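You operate a simulated robot arm through the tools that you are given. There is no shell and no other tool. Be economical: measure what you need, move in short steps, check, and stop when the job is done.

The job below is to be done with a simulated two-armed robot. You get a single attempt, and the scene is never put back.

TASK
Take the white jar from the top of the planning bench and leave it on the top of the proof kit cabinet. Put one of the paper rolls from the top of the planning bench on top of the brown carton there. Take the clear cartridge from the top of the planning bench and put it on top of the paper pack there. Fetch the blue block from the shelf under the planning bench and set it on top of the blue filter. Take the brown tile and leave it on the grey board. Open the grease door, turn the cup three knob to 1 and shut the door again. Put the beaker in the basin of the sink. Any order will do. Set down upright: jar, clear cartridge, blue block, beaker.

The check looks at the end state, three seconds after you hand in, the way a careful person would. Anything else that was tipped, shoved, dropped, spilled or broken makes it a failure.

THE ROBOT
Two 6-joint arms with fingered hands on one trunk, on a base that drives. Base frame: it is fixed to the floor where the robot stands at the start and does not move with it; the origin is under the middle of the robot, x ahead of it, y to its left, z up; the surface under the hand at the start is at about z = 85. Units: cm, degrees, N and s.
The left shoulder is at the start at [5, 17, 109.5], the right one opposite. With the tool pointing down near the work surface each hand reaches from about 50 to 78 cm from the robot's upright axis, wherever it stands, measured 20 degrees to its own side. Places, roughly: basin of the sink (24x38 cm) [-346, 372, 64]; beaker [-200, 200, 75]; blue block [75, 50, 50]; blue filter (6x6x11 cm) [70, 70, 50]; brown tile (4x19x6 cm) [70, 90, 50]; carton [75, 25, 100]; clear cartridge [75, -25, 100]; cup three knob [60, 270, 30]; grease door [50, 280, 40]; grey board (32x26x1 cm) [-220, -110, 100]; jar [50, 0, 100]; paper pack [75, 0, 75]; paper roll (7x7x3 cm) [60, 20, 90]; top of the proof kit cabinet [-190, 190, 80]. Payload 3.5 kg a hand.
Tool frame (each hand has its own): the origin (TCP) lies between the finger pads and is the grasp point; the fingertips stand 2.6 cm ahead of it; z points along the fingers, y is the line along which they close. The gripper opens to 13.2 cm. The gripper's body begins 7.3 cm behind the TCP. The gripper is a hand of 3 fingers: y runs from the thumb to the fingers, the wrist lies at [0, 0, -23.4] in the tool frame.
Orientation is told as [roll, pitch, yaw] about the base's x, y, z axes, in that order, counted from this pose: with the fingers straight down and closing along the base's y, the tool's x points along the base's -x, its y along +y and its z along -z.

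THE INTERFACE
- The arms move only by the tool send_rows. It takes "left_series", "right_series" or both (then of equal length, played together; a hand with none holds still); each is one flat list of numbers, 6 for each row, row after row: the shift along the tool's x, y, z in cm, then the turn, a rotation vector about the tool's x, y, z in degrees. In form: [x, y, z, wx, wy, wz, x, y, z, wx, wy, wz, ...]. A call has 1 to 8 rows; each row is the pose to reach, as a shift and turn from the pose commanded when the call began, along the tool's axes at that moment. Each row takes 0.2 s and may step no farther than 5 cm and 8.6 degrees from the row before; otherwise, the whole call is refused. A pose out of reach is approached as far as the arm can. The call stops where the force on the tool passes 40 N (or 10 N more than at its start, if that is more) or the arm is blocked; 0.2 s more then pass. In this call time passes only in rows, and 0.2 s behind the last. It gives the time, the measured TCP pose, the force on the tool (base axes), the opening and the grip force at its end, in the units of the frame above (readings bear some noise), with the torque about the TCP (base axes, N m) and any sound that the robot's microphone picked up, and new pictures: "views" is both (left out), scene, wrist or none (wrist: the cameras of the hands that moved).
- Cameras (640 x 400 px; columns grow to the right, rows downward): "scene" is now at [3.68, 0.93, 168.35]; the picture's right is [0.12, -0.99, 0.00], its down [-0.75, -0.09, -0.65] and it looks along [0.65, 0.08, -0.76] (base axes); focal length 268 px, centre (320, 200). "left" rides on the left gripper at [-6.2, 0.3, -9.2] in its tool frame; the picture's right is [-0.05, -1.00, 0.00], its down [0.83, -0.04, -0.56] and it looks along [0.55, -0.03, 0.83] (tool axes); focal length 230 px, centre (320, 200). "right" rides on the right gripper at [6.2, 0.3, -9.2] in its tool frame; the picture's right is [-0.05, 1.00, 0.00], its down [-0.83, -0.04, -0.56] and it looks along [-0.55, -0.03, 0.83] (tool axes); focal length 230 px, centre (320, 200). There is no depth. A picture from a camera that has moved, and an enlarged one, comes with that camera's place and axes in the base frame and with its lens.
- move_column(by): slides the trunk up (or, below 0, down) by that many cm; the arms and the scene camera ride with it, the base frame stays. It gives what a move gives, with no picture.
- roll_base(legs): drives the robot by 1 to 6 legs, each [ahead, left, turn to the left] in cm, cm and degrees, along the robot's own axes; the way and the turn of a leg run together, so that a leg with both is an arc; at most 150 cm and 180 degrees a leg. The arms and the cameras ride along, it lands a little off, and it stops where it bumps. It gives what a move gives, and a new picture of the scene camera.
- set_fingers(finger1, finger2, thumb_bend, hand): sets how far each is bent, from 0 (flat) to 1 (curled in); at 0.3 the hand is open as for a grip, at 0.7 the pads meet at the TCP. One left out holds its place. A second passes; each finger stops where it meets its share of the squeeze, and holds until it gets a number again. It is the only way to open and close the hand. It gives what a move gives, with no picture; readings hold the bend of each and the force on the fingers (four entries, about 0 where the hand has none), thumb and palm.
- head_to(pan, tilt): turns the head with the scene camera to pan (to the left, within 86 degrees either way) and tilt (down, from -29 to 69), counted from straight ahead of the robot. It gives what a move gives, and a new picture of the scene camera.
- inspect(camera, box): a new picture of the part [left, top, right, bottom] of that camera's present view, enlarged. It takes no simulated time.
- close_job(): hands the job in; it is judged then, once.

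Work in short steps. Places have to be worked out from the pictures, the camera data and where the tool is seen: move nearer, look again, correct. Check each grasp and each placing, and mend what went wrong. You have 217 turns and 260 pictures in all, those below and enlarged ones among them. Open the grippers and draw the arms clear of the work before you hand the job in, unless the task says otherwise.

The tools are called after "Request:" by a JSON object that holds its "name" and its "arguments". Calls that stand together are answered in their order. send_rows: Moves the arms, as the interface text tells. Its arguments: {"type":"object","properties":{"left_series":{"type":"array","items":{"type":"number"}},"right_series":{"type":"array","items":{"type":"number"}},"views":{"type":"string","enum":["both","scene","wrist","none"]}},"required":[]} The other tools are called the same way: move_column (by) slides the trunk up or down; set_fingers (finger1, finger2, thumb_bend, hand) moves the fingers one by one; roll_base (legs) drives the base; head_to (pan, tilt) turns the head that bears the scene camera; inspect (camera, box) takes an enlarged picture of a part of a camera's view; close_job () hands the job in.

At the start:

```text
t: 0.0
left_position: [50.24, 44.39, 124.42]
left_orientation: [0.2, -0.5, 0.0]
left_ft_force: [-0.3, 0.0, 0.6]
left_wrist_torque: [0.02, 0.0, 0.01]
left_gripper_width: 13.2
left_finger_force: 0.1
left_shape: jaw
left_bend: [0.3, 0.3, 0.3]
left_finger forces: [0.0, 0.0, 0.0, 0.0, 0.0, 0.1]
right_position: [55.38, -12.24, 119.75]
right_orientation: [0.0, 0.0, 0.0]
right_ft_force: [-0.6, 0.5, -0.4]
right_wrist_torque: [0.01, 0.03, -0.01]
right_gripper_width: 13.21
right_finger_force: 0.1
right_shape: jaw
right_bend: [0.3, 0.3, 0.3]
right_finger forces: [0.1, 0.1, 0.1, 0.0, 0.1, 0.0]
trunk travel left (down, up): [-71.0, 0.0]
robot x, y, heading: [0.07, 0.3, 0.1]
head pan, tilt: [7.0, 49.1]
```

scene: 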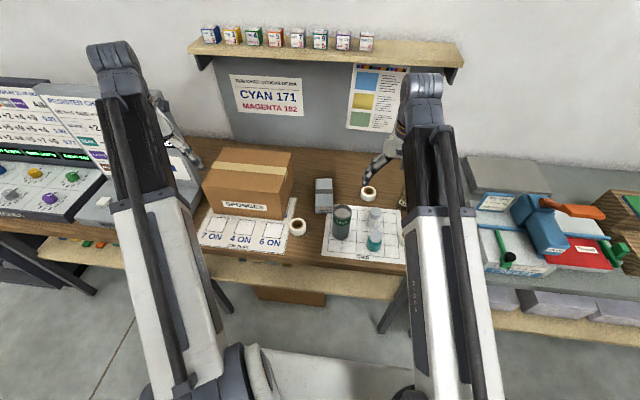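
right: 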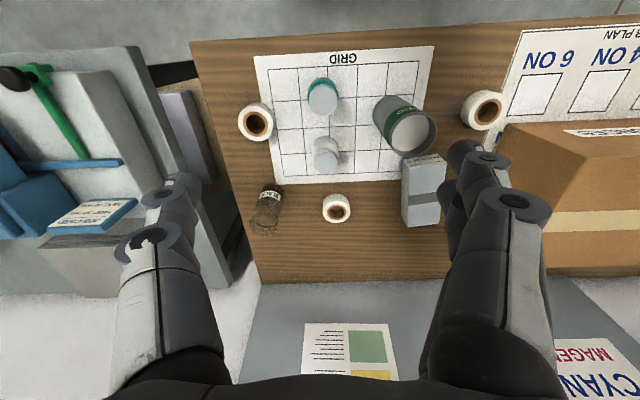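
left: 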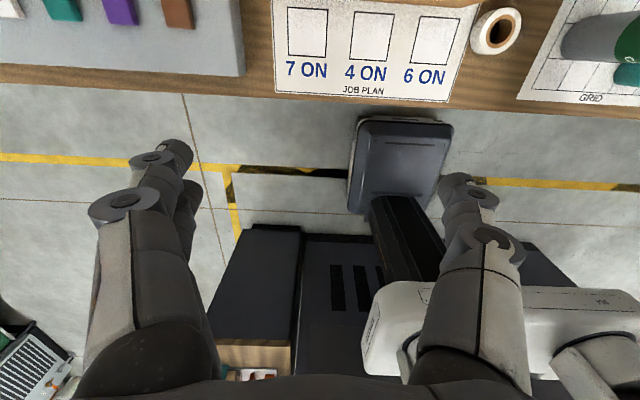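

I'll take a closer look at the bench top first from both cameras.

Request:
{"name": "inspect", "arguments": {"camera": "right", "box": [200, 30, 520, 230]}}

Request:
{"name": "inspect", "arguments": {"camera": "scene", "box": [190, 140, 430, 290]}}

```text
2.00 times, centred on (360, 130) of right
camera zoom: at [49.12, -11.98, 128.84], right [0.05, 1.0, 0.0], down [0.83, -0.04, 0.56], along [0.55, -0.03, -0.83], focal length 460 px, centre (240, 340)
```

zoom: 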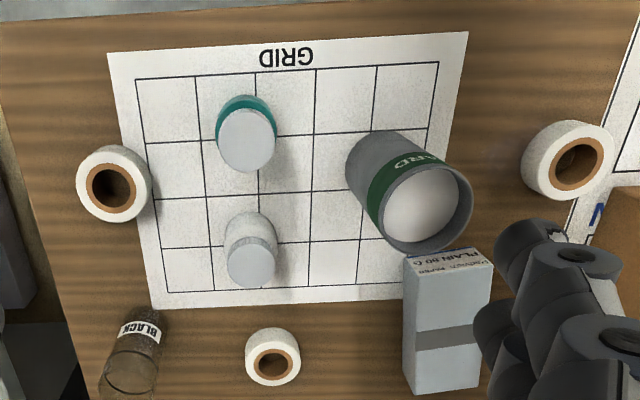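

```text
2.67 times, centred on (310, 215) of scene
camera zoom: at [3.68, 0.93, 168.35], right [0.12, -0.99, 0.0], down [-0.75, -0.09, -0.65], along [0.65, 0.08, -0.76], focal length 713 px, centre (347, 160)
```

zoom: 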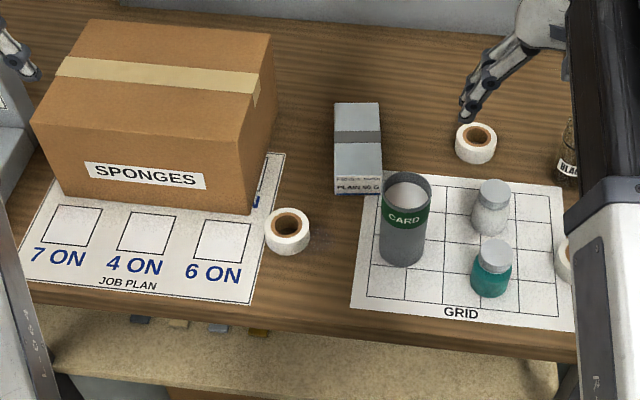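

The jar (white, grey lid) is near [66,-12], the cartridge near [74,-23] standing, the pack near [76,8] about 3.5 high. I drive 10 cm ahead to bring these well within reach.

Request:
{"name": "roll_base", "arguments": {"legs": [[10, 0, 0]]}}

```text
t: 1.2
left_position: [60.67, 44.3, 124.29]
left_orientation: [0.2, -0.2, 0.0]
left_ft_force: [0.4, -0.9, -0.4]
left_wrist_torque: [-0.03, 0.0, 0.03]
left_gripper_width: 13.19
left_finger_force: 0.0
left_shape: jaw
left_bend: [0.3, 0.3, 0.3]
left_finger forces: [0.1, 0.0, 0.1, 0.1, 0.1, 0.0]
right_position: [65.65, -12.35, 119.55]
right_orientation: [-0.1, 0.1, -0.1]
right_ft_force: [0.0, 0.4, 0.3]
right_wrist_torque: [0.01, 0.04, 0.0]
right_gripper_width: 13.18
right_finger_force: 0.2
right_shape: jaw
right_bend: [0.3, 0.3, 0.3]
right_finger forces: [0.0, 0.0, 0.0, 0.1, 0.0, 0.0]
trunk travel left (down, up): [-71.0, 0.0]
robot x, y, heading: [10.02, 0.28, -0.0]
head pan, tilt: [7.0, 49.1]
camera scene: at [14.09, 0.92, 168.34], right [0.12, -0.99, 0.0], down [-0.75, -0.09, -0.65], along [0.65, 0.08, -0.76], focal length 268 px, centre (320, 200)
```

scene: 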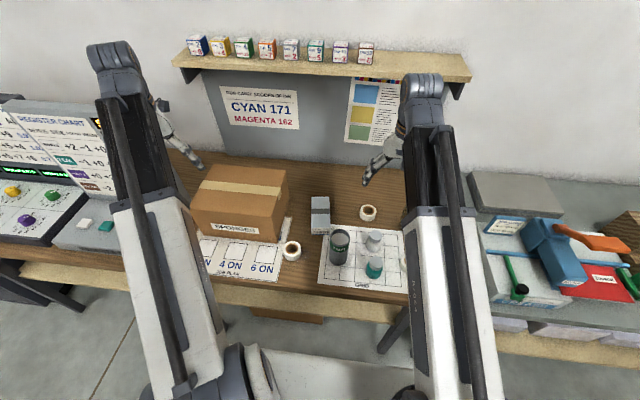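

Now I move the right hand over near the cartridge (z≈112) to view it closer.

Request:
{"name": "send_rows", "arguments": {"right_series": [-1.5, -2.6, 1.8, 0, 0, 0, -3, -5.2, 3.6, 0, 0, 0, -4.6, -7.9, 5.5, 0, 0, 0, -6.3, -10.6, 7.5, 0, 0, 0], "views": "both"}}

```text
t: 2.2
left_position: [60.51, 44.35, 124.42]
left_orientation: [0.2, -0.4, -0.1]
left_ft_force: [1.2, 0.0, -0.1]
left_wrist_torque: [0.01, -0.01, -0.01]
left_gripper_width: 13.15
left_finger_force: 0.1
left_shape: jaw
left_bend: [0.3, 0.3, 0.3]
left_finger forces: [0.1, 0.0, 0.0, 0.1, 0.0, 0.0]
right_position: [71.72, -22.86, 112.27]
right_orientation: [0.0, 0.0, -0.1]
right_ft_force: [0.3, -0.4, 0.3]
right_wrist_torque: [0.03, 0.0, -0.03]
right_gripper_width: 13.18
right_finger_force: 0.0
right_shape: jaw
right_bend: [0.3, 0.3, 0.3]
right_finger forces: [0.1, 0.0, 0.0, 0.0, 0.1, 0.0]
trunk travel left (down, up): [-71.0, 0.0]
robot x, y, heading: [9.85, 0.19, -0.3]
head pan, tilt: [7.0, 49.1]
camera scene: at [13.88, 0.88, 168.35], right [0.12, -0.99, 0.0], down [-0.75, -0.09, -0.65], along [0.65, 0.08, -0.76], focal length 268 px, centre (320, 200)
camera right: at [65.57, -22.66, 121.32], right [0.05, 1.0, 0.0], down [0.83, -0.04, 0.56], along [0.55, -0.03, -0.83], focal length 230 px, centre (320, 200)
```

scene: 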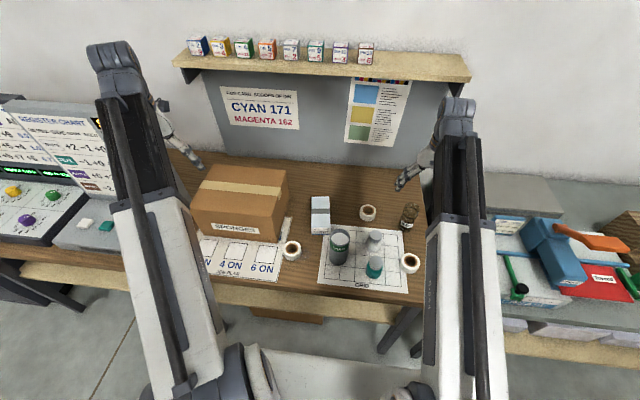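
right: 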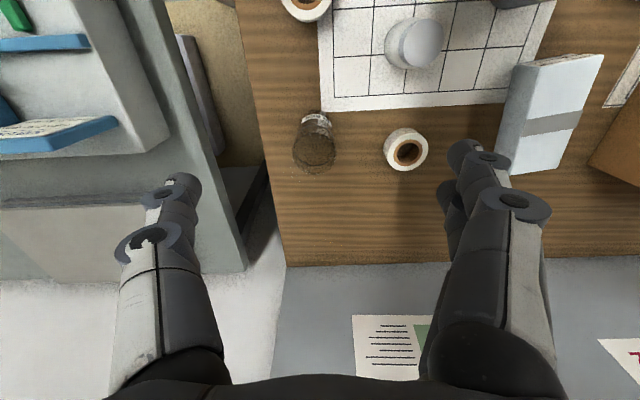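

I inspect the cartridge in the scene view for triangulating its height and place.

Request:
{"name": "inspect", "arguments": {"camera": "scene", "box": [310, 180, 438, 260]}}

Request:
{"name": "inspect", "arguments": {"camera": "right", "box": [240, 80, 432, 200]}}

```text
5.00 times, centred on (374, 220) of scene
camera zoom: at [13.88, 0.88, 168.35], right [0.12, -0.99, 0.0], down [-0.75, -0.09, -0.65], along [0.65, 0.08, -0.76], focal length 1338 px, centre (50, 100)
```

zoom: 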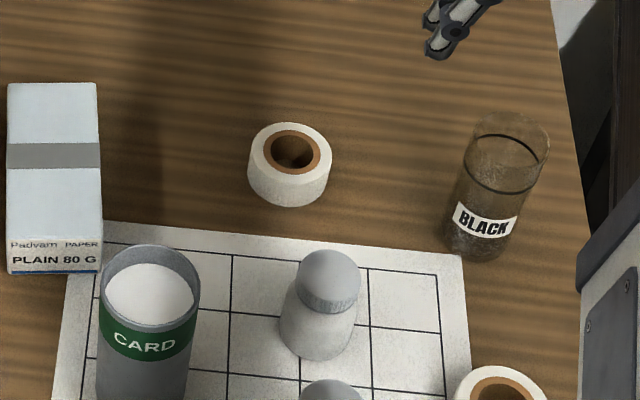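

```text
3.33 times, centred on (336, 140) of right
camera zoom: at [65.57, -22.66, 121.32], right [0.05, 1.0, 0.0], down [0.83, -0.04, 0.56], along [0.55, -0.03, -0.83], focal length 767 px, centre (267, 400)
```

zoom: 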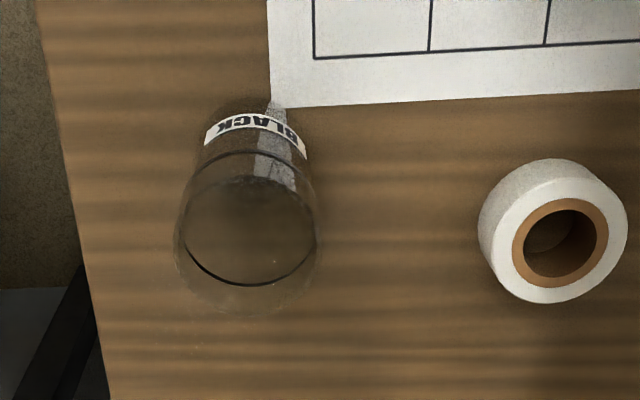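

Cartridge axis ≈ [75.2,-23.7], top ≈97. I move over it to z=103 and verify centring.

Request:
{"name": "send_rows", "arguments": {"right_series": [-3.5, -0.85, 0, 0, 0, 0, -3.5, -0.85, 4, 0, 0, 0, -3.5, -0.85, 7, 0, 0, 0], "views": "wrist"}}

```text
t: 3.0
left_position: [60.36, 44.4, 124.33]
left_orientation: [0.2, -0.4, -0.1]
left_ft_force: [-0.2, 0.1, 0.2]
left_wrist_torque: [0.02, 0.01, 0.03]
left_gripper_width: 13.2
left_finger_force: 0.0
left_shape: jaw
left_bend: [0.3, 0.3, 0.3]
left_finger forces: [0.1, 0.1, 0.1, 0.0, 0.0, 0.0]
right_position: [75.25, -23.87, 105.2]
right_orientation: [0.0, 0.0, 0.0]
right_ft_force: [0.0, 0.0, -0.1]
right_wrist_torque: [-0.01, -0.01, 0.0]
right_gripper_width: 13.21
right_finger_force: 0.0
right_shape: jaw
right_bend: [0.3, 0.3, 0.3]
right_finger forces: [0.0, 0.1, 0.0, 0.0, 0.0, 0.1]
trunk travel left (down, up): [-71.0, 0.0]
robot x, y, heading: [10.03, 0.24, -0.0]
head pan, tilt: [7.0, 49.1]
camera right: at [69.04, -23.62, 114.34], right [0.05, 1.0, 0.0], down [0.83, -0.04, 0.56], along [0.55, -0.03, -0.83], focal length 230 px, centre (320, 200)
```

right: 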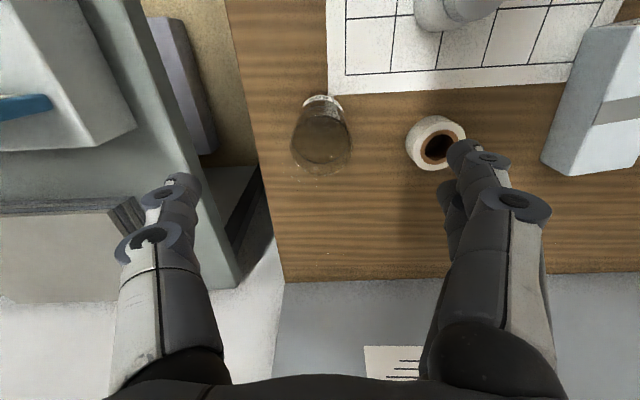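

Well centred; roll is clear of the fingers. Descend to z≈92.

Request:
{"name": "send_rows", "arguments": {"right_series": [-0.2, 0, 4.4, 0, 0, 0, -0.2, 0, 8.8, 0, 0, 0, -0.2, 0, 13, 0, 0, 0], "views": "wrist"}}

Request:
{"name": "set_fingers", "arguments": {"hand": "right", "finger1": 0.62, "finger2": 0.62, "thumb_bend": 0.62}}

```text
t: 3.8
left_position: [60.45, 44.37, 124.43]
left_orientation: [0.2, -0.4, -0.1]
left_ft_force: [0.8, 0.1, 0.4]
left_wrist_torque: [0.02, -0.03, 0.0]
left_gripper_width: 13.18
left_finger_force: 0.0
left_shape: jaw
left_bend: [0.3, 0.3, 0.3]
left_finger forces: [0.0, 0.0, 0.0, 0.0, 0.0, 0.0]
right_position: [75.56, -23.99, 92.34]
right_orientation: [-0.1, 0.1, 0.0]
right_ft_force: [0.5, -0.4, -0.5]
right_wrist_torque: [0.0, 0.0, 0.01]
right_gripper_width: 13.17
right_finger_force: 0.0
right_shape: jaw
right_bend: [0.3, 0.3, 0.3]
right_finger forces: [0.0, 0.0, 0.1, 0.0, 0.1, 0.1]
trunk travel left (down, up): [-71.0, 0.0]
robot x, y, heading: [10.15, 0.36, 0.1]
head pan, tilt: [7.0, 49.1]
camera right: at [69.28, -23.63, 101.38], right [0.05, 1.0, 0.0], down [0.83, -0.04, 0.56], along [0.55, -0.03, -0.83], focal length 230 px, centre (320, 200)
```

right: 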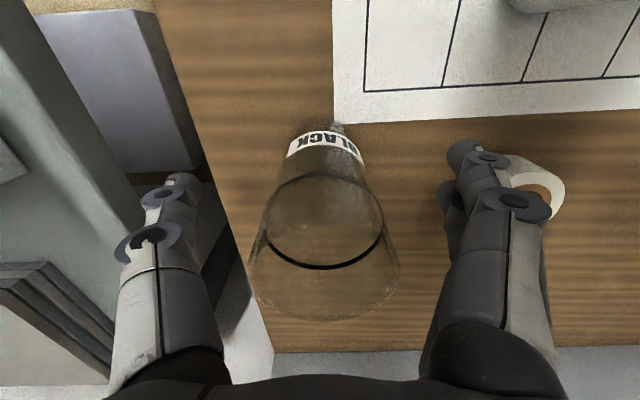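

```text
t: 4.8
left_position: [60.61, 44.33, 124.32]
left_orientation: [0.2, -0.5, -0.1]
left_ft_force: [0.4, -0.4, 0.0]
left_wrist_torque: [-0.02, -0.01, -0.03]
left_gripper_width: 13.2
left_finger_force: 0.0
left_shape: jaw
left_bend: [0.3, 0.3, 0.3]
left_finger forces: [0.0, 0.0, 0.1, 0.0, 0.0, 0.0]
right_position: [75.41, -23.87, 92.37]
right_orientation: [-0.1, 0.0, -0.1]
right_ft_force: [-0.2, -0.2, -1.1]
right_wrist_torque: [0.02, -0.01, -0.01]
right_gripper_width: 4.55
right_finger_force: 7.0
right_shape: fingers
right_bend: [0.58, 0.55, 0.58]
right_finger forces: [3.1, 4.7, 0.0, 0.1, 7.7, 0.1]
trunk travel left (down, up): [-71.0, 0.0]
robot x, y, heading: [9.86, -0.15, 0.1]
head pan, tilt: [7.0, 49.1]
```

Grip holds (4.55 cm, 7 N). Lift 16 cm and check.

Request:
{"name": "send_rows", "arguments": {"right_series": [0, 0, -2, 0, 0, 0, 0, 0, -6, 0, 0, 0, 0, 0, -10.5, 0, 0, 0, 0, 0, -15, 0, 0, 0, 0, 0, -17, 0, 0, 0], "views": "wrist"}}

```text
t: 6.0
left_position: [60.43, 44.26, 124.45]
left_orientation: [0.2, -0.3, -0.2]
left_ft_force: [-0.3, -0.5, 0.1]
left_wrist_torque: [0.01, 0.02, -0.01]
left_gripper_width: 13.18
left_finger_force: 0.0
left_shape: jaw
left_bend: [0.3, 0.3, 0.3]
left_finger forces: [0.1, 0.0, 0.0, 0.1, 0.0, 0.0]
right_position: [75.45, -23.8, 109.28]
right_orientation: [0.0, 0.0, -0.1]
right_ft_force: [0.2, 0.3, -1.3]
right_wrist_torque: [0.0, 0.0, 0.0]
right_gripper_width: 4.56
right_finger_force: 7.5
right_shape: fingers
right_bend: [0.58, 0.55, 0.58]
right_finger forces: [3.1, 4.7, 0.0, 0.0, 7.6, 0.0]
trunk travel left (down, up): [-71.0, 0.0]
robot x, y, heading: [10.61, 0.12, -0.2]
head pan, tilt: [7.0, 49.1]
camera right: at [69.3, -23.46, 118.49], right [0.05, 1.0, 0.0], down [0.83, -0.04, 0.55], along [0.55, -0.03, -0.83], focal length 230 px, centre (320, 200)
```

right: 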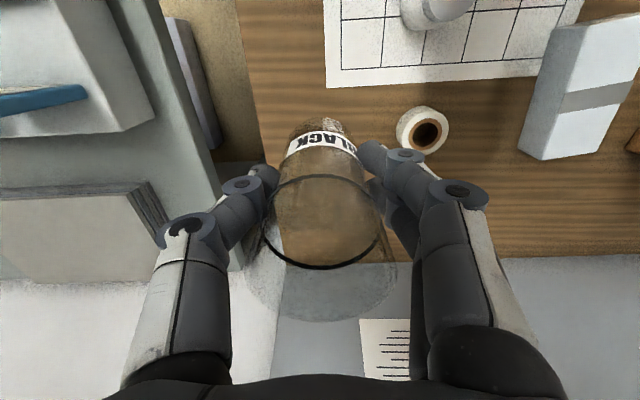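

Cartridge held upright. Move it across over the pack at [76.2, 8.4].

Request:
{"name": "send_rows", "arguments": {"right_series": [-0.1, 4.6, 0, 0, 0, 0, -0.2, 9.2, 0, 0, 0, 0, -0.3, 13.8, 0, 0, 0, 0, -0.4, 18.4, 0, 0, 0, 0, -0.5, 23, 0, 0, 0, 0, -0.6, 27.6, 0, 0, 0, 0, -0.8, 32.1, 0, 0, 0, 0], "views": "both"}}

```text
t: 7.6
left_position: [60.47, 44.38, 124.3]
left_orientation: [0.2, -0.4, -0.1]
left_ft_force: [-0.1, -0.6, -0.3]
left_wrist_torque: [-0.03, 0.0, 0.01]
left_gripper_width: 13.18
left_finger_force: 0.1
left_shape: jaw
left_bend: [0.3, 0.3, 0.3]
left_finger forces: [0.0, 0.0, 0.0, 0.0, 0.0, 0.1]
right_position: [76.16, 8.45, 109.41]
right_orientation: [0.0, 0.0, -0.1]
right_ft_force: [0.5, -0.1, -1.2]
right_wrist_torque: [0.0, -0.01, 0.01]
right_gripper_width: 4.56
right_finger_force: 7.7
right_shape: fingers
right_bend: [0.58, 0.56, 0.58]
right_finger forces: [2.9, 4.7, 0.0, 0.0, 7.7, 0.1]
trunk travel left (down, up): [-71.0, 0.0]
robot x, y, heading: [10.42, 0.36, -0.1]
head pan, tilt: [7.0, 49.1]
camera scene: at [13.88, 0.97, 168.34], right [0.12, -0.99, 0.0], down [-0.75, -0.09, -0.65], along [0.65, 0.08, -0.76], focal length 268 px, centre (320, 200)
camera right: at [69.94, 8.69, 118.45], right [0.05, 1.0, 0.0], down [0.83, -0.04, 0.56], along [0.55, -0.03, -0.83], focal length 230 px, centre (320, 200)
```

scene: 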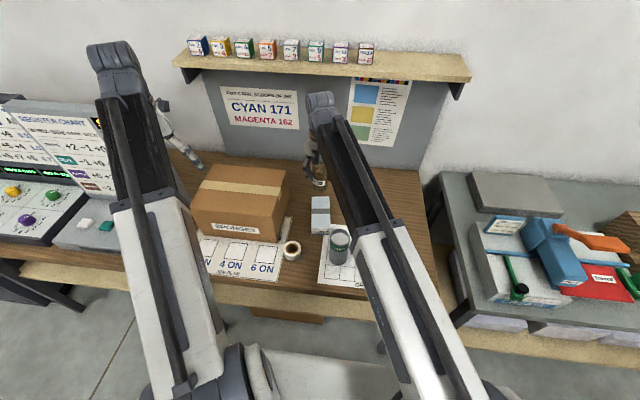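
right: 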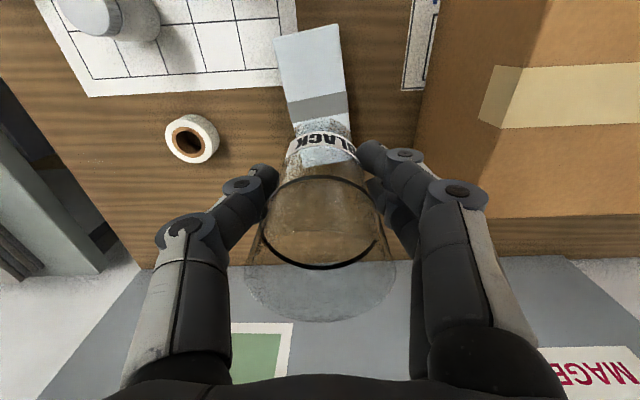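

Band (pack middle) computes to [76.4, 8.3]; good. Lower to TCP 96.5, then feel for contact.

Request:
{"name": "send_rows", "arguments": {"right_series": [0, 0, 4, 0, 0, 0, 0, 0, 8, 0, 0, 0, 0, 0, 11, 0, 0, 0, 0, 0, 12.4, 0, 0, 0, 0, 0, 13, 0, 0, 0], "views": "wrist"}}

```text
t: 8.8
left_position: [60.32, 44.3, 124.49]
left_orientation: [0.2, -0.4, -0.2]
left_ft_force: [-0.7, -0.3, 0.5]
left_wrist_torque: [-0.01, -0.03, 0.01]
left_gripper_width: 13.18
left_finger_force: 0.0
left_shape: jaw
left_bend: [0.3, 0.3, 0.3]
left_finger forces: [0.0, 0.1, 0.1, 0.0, 0.0, 0.0]
right_position: [76.23, 8.37, 96.47]
right_orientation: [0.0, -0.1, -0.1]
right_ft_force: [-1.1, 1.5, 13.1]
right_wrist_torque: [0.05, -0.01, 0.05]
right_gripper_width: 4.51
right_finger_force: 10.2
right_shape: fingers
right_bend: [0.59, 0.57, 0.59]
right_finger forces: [4.7, 6.1, 0.1, 0.0, 8.9, 0.0]
trunk travel left (down, up): [-71.0, 0.0]
robot x, y, heading: [10.19, -0.12, -0.2]
head pan, tilt: [7.0, 49.1]
camera right: at [70.08, 8.64, 105.46], right [0.05, 1.0, 0.0], down [0.83, -0.04, 0.56], along [0.56, -0.03, -0.83], focal length 230 px, centre (320, 200)
```

right: 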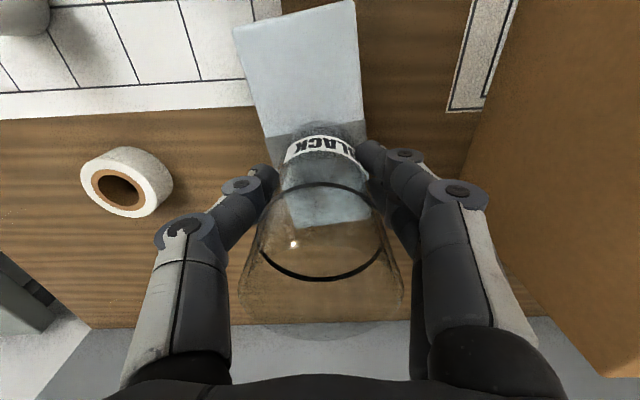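

Contact felt (13 N): it rests on the pack. Ease up 0.3 cm of load and open.

Request:
{"name": "send_rows", "arguments": {"right_series": [0, 0, -0.3, 0, 0, 0], "views": "none"}}

Request:
{"name": "set_fingers", "arguments": {"hand": "right", "finger1": 0.3, "finger2": 0.3, "thumb_bend": 0.3}}

Request:
{"name": "send_rows", "arguments": {"right_series": [0, 0, -3, 0, 0, 0, 0, 0, -7, 0, 0, 0, 0, 0, -11, 0, 0, 0, 0, 0, -15, 0, 0, 0], "views": "wrist"}}

```text
t: 9.2
left_position: [60.33, 44.44, 124.35]
left_orientation: [0.3, -0.4, -0.1]
left_ft_force: [-0.5, 0.1, 0.3]
left_wrist_torque: [0.0, -0.03, -0.02]
left_gripper_width: 13.18
left_finger_force: 0.1
left_shape: jaw
left_bend: [0.3, 0.3, 0.3]
left_finger forces: [0.0, 0.1, 0.0, 0.0, 0.0, 0.1]
right_position: [76.22, 8.36, 96.41]
right_orientation: [0.0, 0.0, -0.1]
right_ft_force: [0.9, 2.1, 4.1]
right_wrist_torque: [0.04, 0.0, 0.03]
right_gripper_width: 4.52
right_finger_force: 8.8
right_shape: fingers
right_bend: [0.59, 0.57, 0.59]
right_finger forces: [4.0, 6.1, 0.0, 0.0, 8.2, 0.0]
trunk travel left (down, up): [-71.0, 0.0]
robot x, y, heading: [10.15, -0.25, -0.1]
head pan, tilt: [7.0, 49.1]
```

```text
t: 10.2
left_position: [60.38, 44.37, 124.3]
left_orientation: [0.1, -0.4, -0.1]
left_ft_force: [0.7, 0.0, 0.2]
left_wrist_torque: [0.06, -0.02, 0.01]
left_gripper_width: 13.18
left_finger_force: 0.0
left_shape: jaw
left_bend: [0.3, 0.3, 0.3]
left_finger forces: [0.0, 0.0, 0.1, 0.0, 0.0, 0.0]
right_position: [76.33, 8.34, 96.48]
right_orientation: [-0.1, 0.0, -0.1]
right_ft_force: [0.0, 0.1, 0.7]
right_wrist_torque: [0.0, 0.01, 0.01]
right_gripper_width: 13.39
right_finger_force: 0.1
right_shape: fingers
right_bend: [0.3, 0.3, 0.3]
right_finger forces: [0.1, 0.0, 0.0, 0.1, 0.0, 0.1]
trunk travel left (down, up): [-71.0, 0.0]
robot x, y, heading: [10.08, -0.05, -0.1]
head pan, tilt: [7.0, 49.1]
```

```text
t: 11.2
left_position: [60.41, 44.23, 124.31]
left_orientation: [0.2, -0.5, -0.1]
left_ft_force: [-0.8, -0.4, -0.2]
left_wrist_torque: [0.0, 0.01, 0.0]
left_gripper_width: 13.19
left_finger_force: 0.1
left_shape: jaw
left_bend: [0.3, 0.3, 0.3]
left_finger forces: [0.0, 0.1, 0.0, 0.0, 0.0, 0.0]
right_position: [76.14, 8.45, 111.59]
right_orientation: [0.0, -0.1, -0.1]
right_ft_force: [0.0, 0.2, 0.2]
right_wrist_torque: [-0.03, 0.02, 0.03]
right_gripper_width: 13.42
right_finger_force: 0.0
right_shape: fingers
right_bend: [0.3, 0.3, 0.3]
right_finger forces: [0.0, 0.0, 0.0, 0.1, 0.0, 0.0]
trunk travel left (down, up): [-71.0, 0.0]
robot x, y, heading: [9.74, 0.07, -0.2]
head pan, tilt: [7.0, 49.1]
camera right: at [69.94, 8.74, 120.73], right [0.05, 1.0, 0.0], down [0.83, -0.04, 0.56], along [0.55, -0.03, -0.83], focal length 230 px, centre (320, 200)
```

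right: 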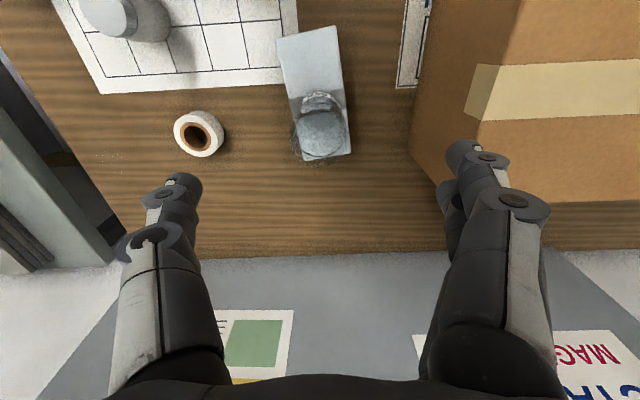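

Cartridge stands upright on the pack. Next the roll at about [79.5,-9.8]; I move over it at z≈101.

Request:
{"name": "send_rows", "arguments": {"right_series": [-0.8, -4.6, 0, 0, 0, 0, -1.6, -9.2, 0, 0, 0, 0, -2.4, -13.8, 0, 0, 0, 0, -3.3, -18.2, 1, 0, 0, 0, -3.3, -18.2, 5.8, 0, 0, 0, -3.3, -18.2, 10, 0, 0, 0], "views": "wrist"}}

```text
t: 12.6
left_position: [60.49, 44.29, 124.4]
left_orientation: [0.2, -0.4, -0.1]
left_ft_force: [0.0, 0.5, -0.5]
left_wrist_torque: [0.0, 0.04, 0.04]
left_gripper_width: 13.18
left_finger_force: 0.0
left_shape: jaw
left_bend: [0.3, 0.3, 0.3]
left_finger forces: [0.0, 0.0, 0.0, 0.0, 0.0, 0.0]
right_position: [79.68, -10.17, 101.46]
right_orientation: [0.0, 0.0, -0.1]
right_ft_force: [-0.2, -0.1, 0.1]
right_wrist_torque: [-0.03, 0.0, -0.01]
right_gripper_width: 13.4
right_finger_force: 0.1
right_shape: fingers
right_bend: [0.3, 0.3, 0.3]
right_finger forces: [0.0, 0.0, 0.1, 0.0, 0.1, 0.1]
trunk travel left (down, up): [-71.0, 0.0]
robot x, y, heading: [10.29, -0.04, -0.3]
head pan, tilt: [7.0, 49.1]
camera right: at [73.46, -9.89, 110.53], right [0.05, 1.0, 0.0], down [0.83, -0.04, 0.56], along [0.55, -0.03, -0.83], focal length 230 px, centre (320, 200)
```

right: 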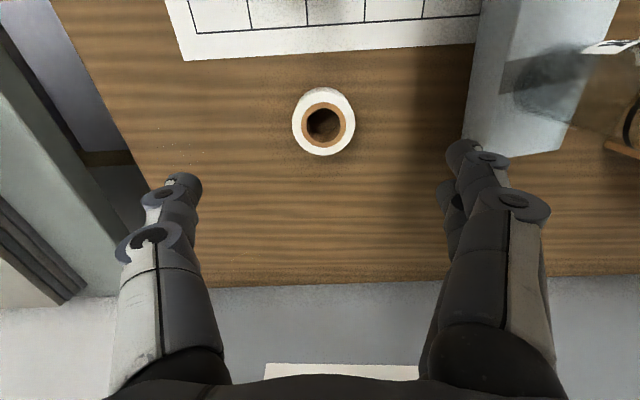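

Roll centre confirmed at [79.7,-9.9], clear of the pack. Descend to z≈88.4.

Request:
{"name": "send_rows", "arguments": {"right_series": [0, 0.2, 4.5, 0, 0, 0, 0, 0.2, 9, 0, 0, 0, 0, 0.2, 12, 0, 0, 0, 0, 0.2, 13.1, 0, 0, 0], "views": "wrist"}}

Request:
{"name": "set_fingers", "arguments": {"hand": "right", "finger1": 0.58, "finger2": 0.58, "thumb_bend": 0.58}}

```text
t: 13.6
left_position: [60.38, 44.38, 124.31]
left_orientation: [0.2, -0.4, -0.1]
left_ft_force: [0.0, 0.8, 0.2]
left_wrist_torque: [0.01, 0.0, 0.01]
left_gripper_width: 13.16
left_finger_force: 0.2
left_shape: jaw
left_bend: [0.3, 0.3, 0.3]
left_finger forces: [0.0, 0.0, 0.0, 0.1, 0.0, 0.0]
right_position: [79.54, -9.98, 88.46]
right_orientation: [0.0, 0.0, -0.1]
right_ft_force: [-0.2, 0.8, 0.7]
right_wrist_torque: [0.01, -0.01, -0.02]
right_gripper_width: 13.41
right_finger_force: 0.1
right_shape: fingers
right_bend: [0.3, 0.3, 0.3]
right_finger forces: [0.0, 0.0, 0.0, 0.1, 0.1, 0.1]
trunk travel left (down, up): [-71.0, 0.0]
robot x, y, heading: [10.25, -0.28, -0.2]
head pan, tilt: [7.0, 49.1]
camera right: at [73.41, -9.56, 97.61], right [0.05, 1.0, 0.0], down [0.83, -0.04, 0.56], along [0.55, -0.03, -0.83], focal length 230 px, centre (320, 200)
```

right: 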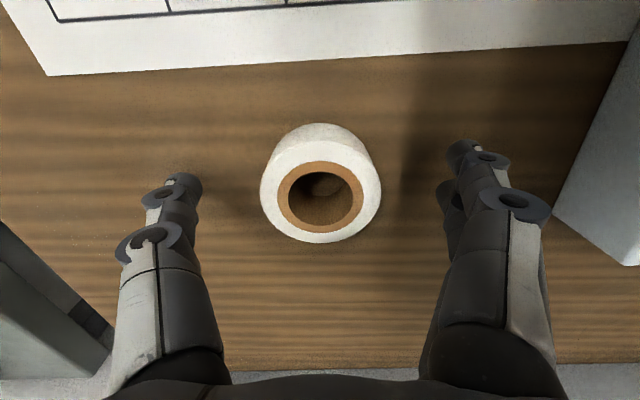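

```text
t: 14.6
left_position: [60.43, 44.28, 124.49]
left_orientation: [0.2, -0.4, -0.2]
left_ft_force: [-0.2, 0.6, -0.5]
left_wrist_torque: [-0.02, 0.0, 0.02]
left_gripper_width: 13.18
left_finger_force: 0.2
left_shape: jaw
left_bend: [0.3, 0.3, 0.3]
left_finger forces: [0.0, 0.1, 0.1, 0.0, 0.0, 0.0]
right_position: [79.55, -9.87, 88.53]
right_orientation: [-0.1, 0.0, -0.1]
right_ft_force: [0.3, 0.4, -0.6]
right_wrist_torque: [-0.02, -0.04, -0.02]
right_gripper_width: 5.8
right_finger_force: 6.0
right_shape: fingers
right_bend: [0.53, 0.52, 0.54]
right_finger forces: [2.7, 3.2, 0.0, 0.0, 5.6, 0.0]
trunk travel left (down, up): [-71.0, 0.0]
robot x, y, heading: [10.26, 0.25, -0.1]
head pan, tilt: [7.0, 49.1]
```

Roll gripped at 5.8 cm; squeeze a bit more and lift.

Request:
{"name": "set_fingers", "arguments": {"hand": "right", "finger1": 0.62, "finger2": 0.62, "thumb_bend": 0.62}}

Request:
{"name": "send_rows", "arguments": {"right_series": [0, 0, -2, 0, 0, 0, 0, 0, -6, 0, 0, 0, 0, 0, -11, 0, 0, 0, 0, 0, -16, 0, 0, 0, 0, 0, -21, 0, 0, 0, 0, 0, -26, 0, 0, 0], "views": "wrist"}}

```text
t: 15.6
left_position: [60.46, 44.34, 124.32]
left_orientation: [0.2, -0.4, -0.1]
left_ft_force: [0.5, 0.1, -0.2]
left_wrist_torque: [-0.02, 0.02, -0.01]
left_gripper_width: 13.19
left_finger_force: 0.0
left_shape: jaw
left_bend: [0.3, 0.3, 0.3]
left_finger forces: [0.0, 0.0, 0.0, 0.0, 0.0, 0.0]
right_position: [79.58, -9.89, 88.53]
right_orientation: [0.0, 0.0, -0.1]
right_ft_force: [-0.4, -1.3, 0.8]
right_wrist_torque: [0.0, 0.02, -0.03]
right_gripper_width: 5.71
right_finger_force: 11.7
right_shape: fingers
right_bend: [0.54, 0.53, 0.56]
right_finger forces: [5.8, 6.3, 0.1, 0.0, 12.0, 0.1]
trunk travel left (down, up): [-71.0, 0.0]
robot x, y, heading: [10.01, 0.11, -0.1]
head pan, tilt: [7.0, 49.1]
```

```text
t: 17.0
left_position: [60.38, 44.23, 124.35]
left_orientation: [0.2, -0.4, -0.1]
left_ft_force: [0.0, 0.8, 0.5]
left_wrist_torque: [0.04, 0.02, -0.03]
left_gripper_width: 13.18
left_finger_force: 0.1
left_shape: jaw
left_bend: [0.3, 0.3, 0.3]
left_finger forces: [0.0, 0.0, 0.0, 0.0, 0.0, 0.1]
right_position: [79.37, -9.56, 114.6]
right_orientation: [-0.1, 0.0, -0.1]
right_ft_force: [-0.4, -1.0, -1.1]
right_wrist_torque: [0.04, 0.01, -0.01]
right_gripper_width: 5.67
right_finger_force: 12.1
right_shape: fingers
right_bend: [0.54, 0.53, 0.56]
right_finger forces: [5.9, 6.4, 0.1, 0.0, 12.0, 0.0]
trunk travel left (down, up): [-71.0, 0.0]
robot x, y, heading: [10.44, 0.13, -0.1]
head pan, tilt: [7.0, 49.1]
camera right: at [73.24, -9.22, 123.7], right [0.05, 1.0, 0.0], down [0.83, -0.04, 0.55], along [0.55, -0.03, -0.83], focal length 230 px, centre (320, 200)
```

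right: 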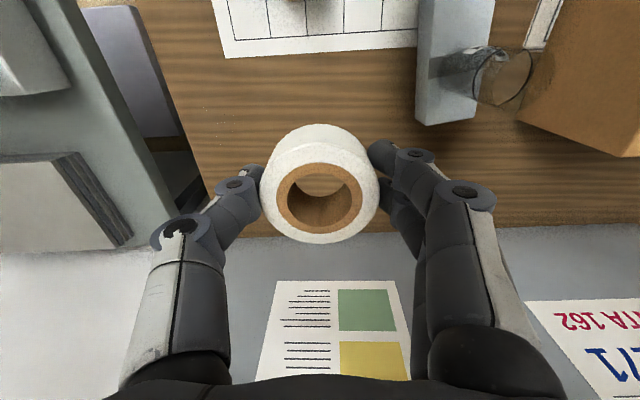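

Held. Carry toward the carton's top (y≈31, x≈74, top ≈99), drawing the left hand back 6 cm meanwhile.

Request:
{"name": "send_rows", "arguments": {"right_series": [0.6, 4.9, 0, 0, 0, 0, 1.2, 9.8, 0, 0, 0, 0, 1.8, 14.7, 0, 0, 0, 0, 2.4, 19.6, 0, 0, 0, 0, 3, 24.5, 0, 0, 0, 0, 3.6, 29.4, 0, 0, 0, 0, 4.2, 34.3, 0, 0, 0, 0, 4.8, 39.2, 0, 0, 0, 0], "left_series": [1, 0, 0, 0, 0, 0, 2, 0, 0, 0, 0, 0, 3, 0, 0, 0, 0, 0, 4, 0, 0, 0, 0, 0, 5, 0, 0, 0, 0, 0, 6, 0, 0, 0, 0, 0, 6, 0, 0, 0, 0, 0, 6, 0, 0, 0, 0, 0], "views": "both"}}

```text
t: 18.8
left_position: [55.13, 44.72, 122.7]
left_orientation: [0.4, -0.7, -0.1]
left_ft_force: [0.2, 0.3, 0.3]
left_wrist_torque: [-0.02, -0.01, 0.0]
left_gripper_width: 13.2
left_finger_force: 0.1
left_shape: jaw
left_bend: [0.3, 0.3, 0.3]
left_finger forces: [0.0, 0.0, 0.0, 0.0, 0.1, 0.0]
left hand out of reach, approached as far as the arm can: row 2, 3, 4, 5, 6, 7, 8
right_position: [69.23, 24.62, 112.72]
right_orientation: [0.1, -0.1, -0.2]
right_ft_force: [0.2, 0.1, -0.6]
right_wrist_torque: [0.0, -0.02, 0.03]
right_gripper_width: 5.71
right_finger_force: 11.6
right_shape: fingers
right_bend: [0.54, 0.53, 0.56]
right_finger forces: [5.8, 6.3, 0.1, 0.0, 12.1, 0.1]
right hand out of reach, approached as far as the arm can: row 5, 6, 7, 8
trunk travel left (down, up): [-71.0, 0.0]
robot x, y, heading: [10.52, -0.26, 0.1]
head pan, tilt: [7.0, 49.1]
camera scene: at [13.85, 0.95, 168.35], right [0.12, -0.99, 0.0], down [-0.75, -0.09, -0.65], along [0.65, 0.08, -0.76], focal length 268 px, centre (320, 200)
camera right: at [63.06, 24.97, 121.87], right [0.05, 1.0, 0.0], down [0.83, -0.05, 0.56], along [0.56, -0.03, -0.83], focal length 230 px, centre (320, 200)
camera left: at [61.06, 44.93, 132.08], right [0.05, -1.0, -0.01], down [-0.84, -0.05, 0.54], along [-0.54, -0.02, -0.84], focal length 230 px, centre (320, 200)
```

scene: 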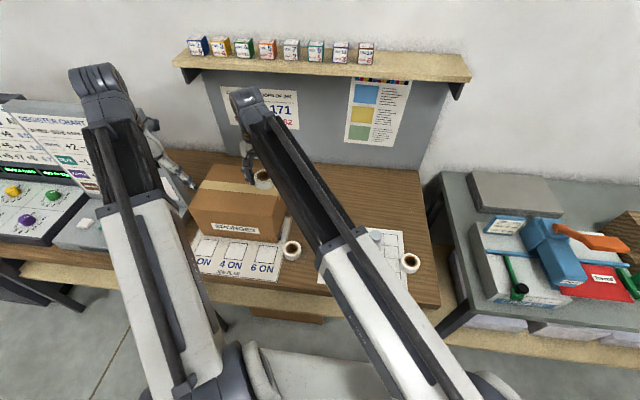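
right: 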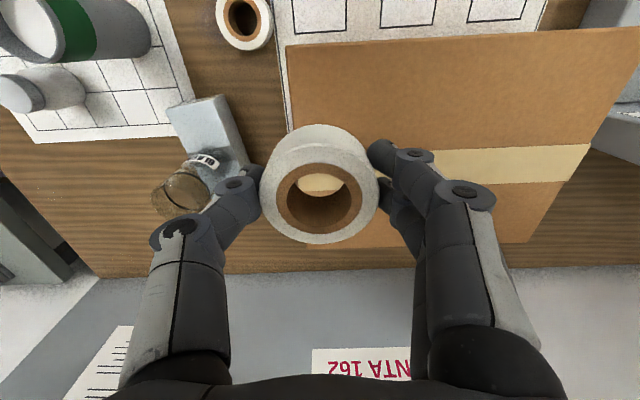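
left: 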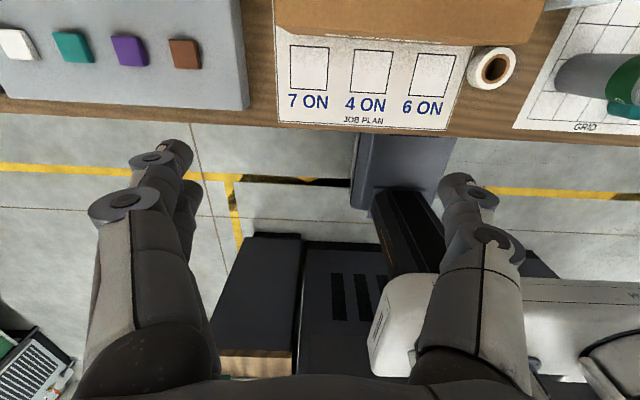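

The right arm ran out of reach at y≈24.6. I slide the base 10 cm left so the roll sits over the carton top.

Request:
{"name": "roll_base", "arguments": {"legs": [[0, 10, 0]]}}

Request:
{"name": "send_rows", "arguments": {"right_series": [0, 0, 0.5, 0, 0, 0], "views": "wrist"}}

```text
t: 19.9
left_position: [55.28, 55.03, 122.71]
left_orientation: [0.3, -0.6, -0.1]
left_ft_force: [-0.4, 1.0, -0.1]
left_wrist_torque: [-0.02, 0.02, -0.06]
left_gripper_width: 13.2
left_finger_force: 0.0
left_shape: jaw
left_bend: [0.3, 0.3, 0.3]
left_finger forces: [0.0, 0.1, 0.0, 0.1, 0.1, 0.0]
right_position: [69.36, 34.77, 112.72]
right_orientation: [0.0, -0.1, -0.2]
right_ft_force: [-0.2, 0.1, -1.5]
right_wrist_torque: [-0.04, 0.0, -0.01]
right_gripper_width: 5.67
right_finger_force: 11.9
right_shape: fingers
right_bend: [0.54, 0.53, 0.56]
right_finger forces: [5.8, 6.3, 0.0, 0.1, 12.0, 0.1]
trunk travel left (down, up): [-71.0, 0.0]
robot x, y, heading: [10.45, 10.56, -0.5]
head pan, tilt: [7.0, 49.1]
camera scene: at [13.9, 11.24, 168.34], right [0.12, -0.99, 0.0], down [-0.75, -0.09, -0.65], along [0.65, 0.08, -0.76], focal length 268 px, centre (320, 200)
```

scene: 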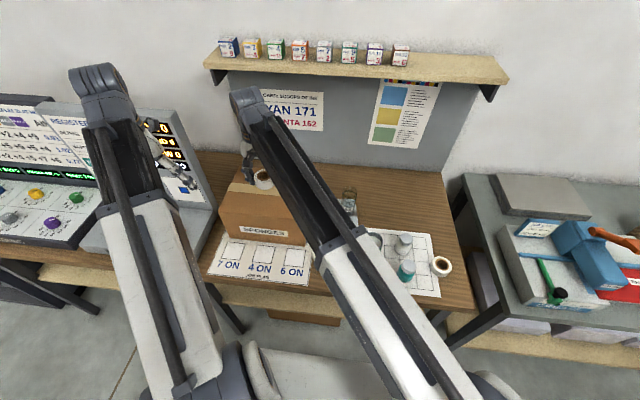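

```text
t: 20.3
left_position: [55.39, 54.84, 122.66]
left_orientation: [0.5, -0.7, -0.3]
left_ft_force: [-1.0, 0.3, -0.3]
left_wrist_torque: [0.01, -0.02, 0.02]
left_gripper_width: 13.17
left_finger_force: 0.1
left_shape: jaw
left_bend: [0.3, 0.3, 0.3]
left_finger forces: [0.0, 0.0, 0.1, 0.0, 0.0, 0.0]
right_position: [69.46, 34.69, 112.31]
right_orientation: [0.1, -0.1, -0.2]
right_ft_force: [0.2, -0.3, -0.5]
right_wrist_torque: [0.0, -0.02, 0.02]
right_gripper_width: 5.69
right_finger_force: 12.3
right_shape: fingers
right_bend: [0.54, 0.53, 0.56]
right_finger forces: [5.8, 6.4, 0.1, 0.0, 12.0, 0.0]
trunk travel left (down, up): [-71.0, 0.0]
robot x, y, heading: [10.08, 10.34, -0.2]
head pan, tilt: [7.0, 49.1]
camera right: at [63.21, 34.96, 121.36], right [0.06, 1.0, 0.0], down [0.83, -0.05, 0.56], along [0.56, -0.03, -0.83], focal length 230 px, centre (320, 200)
```

right: 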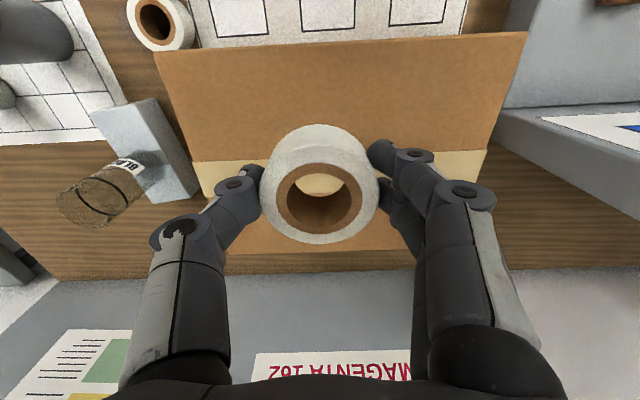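

Roll over carton (centre ≈[73,36.5]). Shift 3 cm forward and lower in small end-steps.

Request:
{"name": "send_rows", "arguments": {"right_series": [-3, 0, 0, 0, 0, 0, -3, 0, 4, 0, 0, 0, -3, 0, 7, 0, 0, 0, -3, 0, 8, 0, 0, 0, -3, 0, 8.6, 0, 0, 0, -3, 0, 9.2, 0, 0, 0, -3, 0, 9.6, 0, 0, 0], "views": "wrist"}}

```text
t: 21.6
left_position: [55.16, 54.82, 122.78]
left_orientation: [0.5, -0.7, -0.2]
left_ft_force: [0.3, -0.2, 0.3]
left_wrist_torque: [-0.03, 0.02, -0.01]
left_gripper_width: 13.17
left_finger_force: 0.1
left_shape: jaw
left_bend: [0.3, 0.3, 0.3]
left_finger forces: [0.1, 0.1, 0.1, 0.0, 0.0, 0.1]
right_position: [71.41, 34.16, 104.16]
right_orientation: [0.5, -0.8, -0.2]
right_ft_force: [-5.5, -2.2, 17.9]
right_wrist_torque: [-0.23, 0.18, -0.04]
right_gripper_width: 5.68
right_finger_force: 15.5
right_shape: fingers
right_bend: [0.57, 0.56, 0.58]
right_finger forces: [7.4, 6.2, 0.0, 0.1, 17.8, 0.1]
right hand out of reach, approached as far as the arm can: row 1, 2, 3, 4, 5, 6
trunk travel left (down, up): [-71.0, 0.0]
robot x, y, heading: [10.37, 10.46, 0.1]
head pan, tilt: [7.0, 49.1]
stopped in row 6 (right hand): the force on the tool passed its limit at 46 N (the readings are from after the stop); the commanded pose is now the measured one
camera right: at [65.13, 34.36, 113.26], right [0.05, 1.0, 0.01], down [0.82, -0.05, 0.56], along [0.56, -0.02, -0.82], focal length 230 px, centre (320, 200)
```

right: 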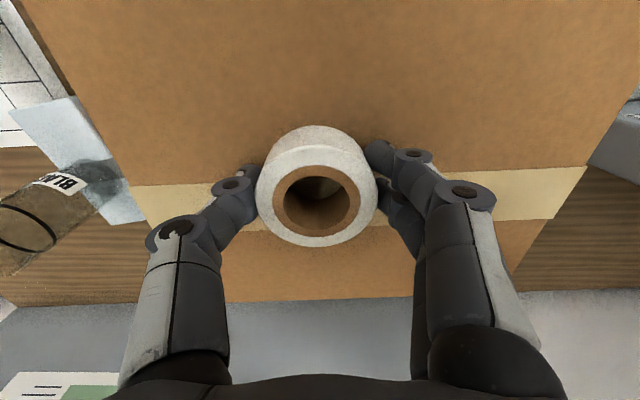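

Contact made. Ease up slightly, open, and retreat up.

Request:
{"name": "send_rows", "arguments": {"right_series": [0, 0, -0.3, 0, 0, 0], "views": "none"}}

Request:
{"name": "set_fingers", "arguments": {"hand": "right", "finger1": 0.3, "finger2": 0.3, "thumb_bend": 0.3}}

Request:
{"name": "send_rows", "arguments": {"right_series": [0, 0, -2, 0, 0, 0, 0, 0, -5, 0, 0, 0, 0, 0, -9, 0, 0, 0, 0, 0, -13, 0, 0, 0], "views": "wrist"}}

```text
t: 22.1
left_position: [55.11, 54.8, 122.88]
left_orientation: [0.5, -0.7, -0.2]
left_ft_force: [-0.3, 0.0, -0.7]
left_wrist_torque: [0.04, 0.02, -0.01]
left_gripper_width: 13.18
left_finger_force: 0.1
left_shape: jaw
left_bend: [0.3, 0.3, 0.3]
left_finger forces: [0.1, 0.0, 0.0, 0.0, 0.1, 0.0]
right_position: [71.4, 34.04, 104.26]
right_orientation: [0.5, -0.7, -0.2]
right_ft_force: [-2.1, 0.3, 8.7]
right_wrist_torque: [0.0, 0.02, -0.01]
right_gripper_width: 5.68
right_finger_force: 13.1
right_shape: fingers
right_bend: [0.57, 0.56, 0.58]
right_finger forces: [6.1, 7.0, 0.0, 0.0, 12.7, 0.0]
trunk travel left (down, up): [-71.0, 0.0]
robot x, y, heading: [10.0, 10.24, -0.3]
head pan, tilt: [7.0, 49.1]
```

```text
t: 23.1
left_position: [55.31, 54.86, 122.81]
left_orientation: [0.4, -0.7, -0.2]
left_ft_force: [-1.0, -0.1, 0.0]
left_wrist_torque: [0.0, 0.0, -0.01]
left_gripper_width: 13.19
left_finger_force: 0.0
left_shape: jaw
left_bend: [0.3, 0.3, 0.3]
left_finger forces: [0.1, 0.1, 0.1, 0.0, 0.0, 0.0]
right_position: [71.64, 34.14, 104.28]
right_orientation: [0.5, -0.6, -0.2]
right_ft_force: [-0.1, 0.5, 0.6]
right_wrist_torque: [0.01, 0.0, 0.0]
right_gripper_width: 13.38
right_finger_force: 0.1
right_shape: fingers
right_bend: [0.3, 0.3, 0.3]
right_finger forces: [0.0, 0.0, 0.0, 0.0, 0.0, 0.0]
trunk travel left (down, up): [-71.0, 0.0]
robot x, y, heading: [9.84, 10.14, -0.3]
head pan, tilt: [7.0, 49.1]
```

```text
t: 24.1
left_position: [55.25, 54.8, 122.77]
left_orientation: [0.6, -0.7, -0.2]
left_ft_force: [-0.6, -0.6, 0.0]
left_wrist_torque: [-0.02, 0.02, -0.04]
left_gripper_width: 13.2
left_finger_force: 0.0
left_shape: jaw
left_bend: [0.3, 0.3, 0.3]
left_finger forces: [0.0, 0.1, 0.1, 0.0, 0.1, 0.0]
right_position: [69.86, 32.84, 116.73]
right_orientation: [0.5, -0.7, -0.2]
right_ft_force: [-0.1, 0.1, -0.3]
right_wrist_torque: [0.01, 0.0, -0.01]
right_gripper_width: 13.39
right_finger_force: 0.2
right_shape: fingers
right_bend: [0.3, 0.3, 0.3]
right_finger forces: [0.1, 0.1, 0.1, 0.0, 0.0, 0.1]
right hand out of reach, approached as far as the arm can: row 2, 3, 4
trunk travel left (down, up): [-71.0, 0.0]
robot x, y, heading: [9.97, 10.16, -0.2]
head pan, tilt: [7.0, 49.1]
camera right: at [63.6, 33.05, 125.82], right [0.05, 1.0, 0.01], down [0.82, -0.05, 0.56], along [0.56, -0.02, -0.83], focal length 230 px, centre (320, 200)
```

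right: 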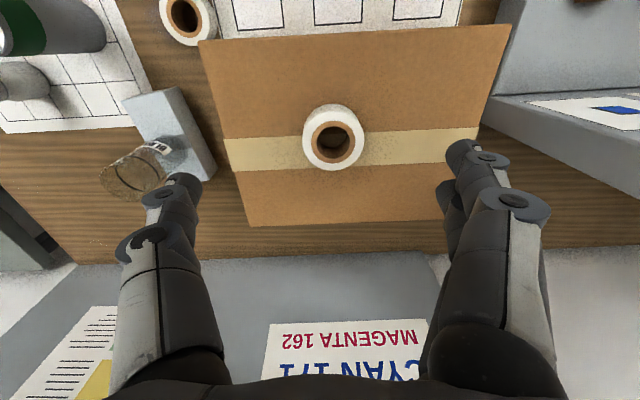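

Roll sits on the carton. Next look at the shelf beneath: back away 60 cm, shift left 40, then I'll lower the trunk.

Request:
{"name": "roll_base", "arguments": {"legs": [[-60, 0, 0], [0, 45, 0]]}}

Request:
{"name": "move_column", "arguments": {"by": -45}}

Request:
{"name": "head_to", "arguments": {"pan": 0, "tilt": 28}}

```text
t: 26.8
left_position: [10.99, 54.89, 122.65]
left_orientation: [0.4, -0.6, 0.0]
left_ft_force: [-0.2, 0.2, -0.1]
left_wrist_torque: [-0.01, 0.04, -0.02]
left_gripper_width: 13.18
left_finger_force: 0.1
left_shape: jaw
left_bend: [0.3, 0.3, 0.3]
left_finger forces: [0.1, 0.0, 0.0, 0.0, 0.1, 0.0]
right_position: [25.72, 33.0, 116.74]
right_orientation: [0.6, -0.7, 0.0]
right_ft_force: [0.8, -0.2, 0.1]
right_wrist_torque: [0.01, 0.03, 0.03]
right_gripper_width: 13.4
right_finger_force: 0.1
right_shape: fingers
right_bend: [0.3, 0.3, 0.3]
right_finger forces: [0.0, 0.0, 0.0, 0.0, 0.0, 0.1]
trunk travel left (down, up): [-71.0, 0.0]
robot x, y, heading: [-33.95, 10.17, -0.1]
head pan, tilt: [7.0, 49.1]
stopped in leg 1: the robot was blocked; the commanded pose is now the measured one
camera scene: at [-30.17, 10.98, 168.34], right [0.12, -0.99, 0.0], down [-0.75, -0.09, -0.65], along [0.65, 0.08, -0.76], focal length 268 px, centre (320, 200)
```

scene: 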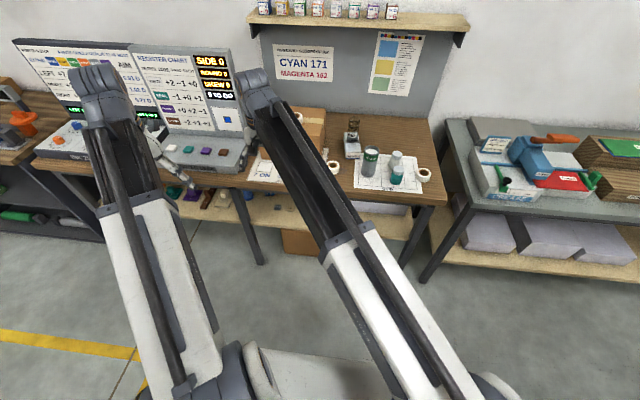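

```text
refused: -45 is not a number from -40 to 40
```

```text
t: 27.6
left_position: [10.78, 54.93, 122.69]
left_orientation: [0.5, -0.7, 0.1]
left_ft_force: [-0.1, -0.2, -0.4]
left_wrist_torque: [-0.03, -0.02, -0.01]
left_gripper_width: 13.17
left_finger_force: 0.0
left_shape: jaw
left_bend: [0.3, 0.3, 0.3]
left_finger forces: [0.0, 0.1, 0.0, 0.0, 0.1, 0.0]
right_position: [25.4, 32.97, 116.88]
right_orientation: [0.5, -0.8, 0.0]
right_ft_force: [0.2, 0.8, -0.3]
right_wrist_torque: [-0.02, -0.03, 0.04]
right_gripper_width: 13.42
right_finger_force: 0.0
right_shape: fingers
right_bend: [0.3, 0.3, 0.3]
right_finger forces: [0.1, 0.1, 0.0, 0.1, 0.0, 0.0]
trunk travel left (down, up): [-71.0, 0.0]
robot x, y, heading: [-34.16, 9.9, -0.2]
head pan, tilt: [0.0, 28.0]
camera scene: at [-28.98, 9.99, 171.49], right [0.0, -1.0, 0.0], down [-0.47, 0.0, -0.88], along [0.88, 0.0, -0.47], focal length 268 px, centre (320, 200)
```

scene: 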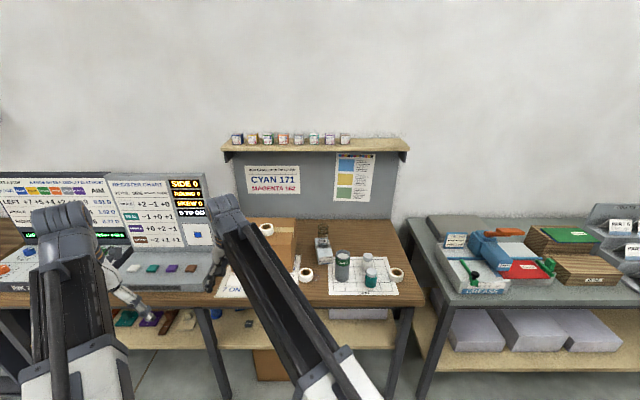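

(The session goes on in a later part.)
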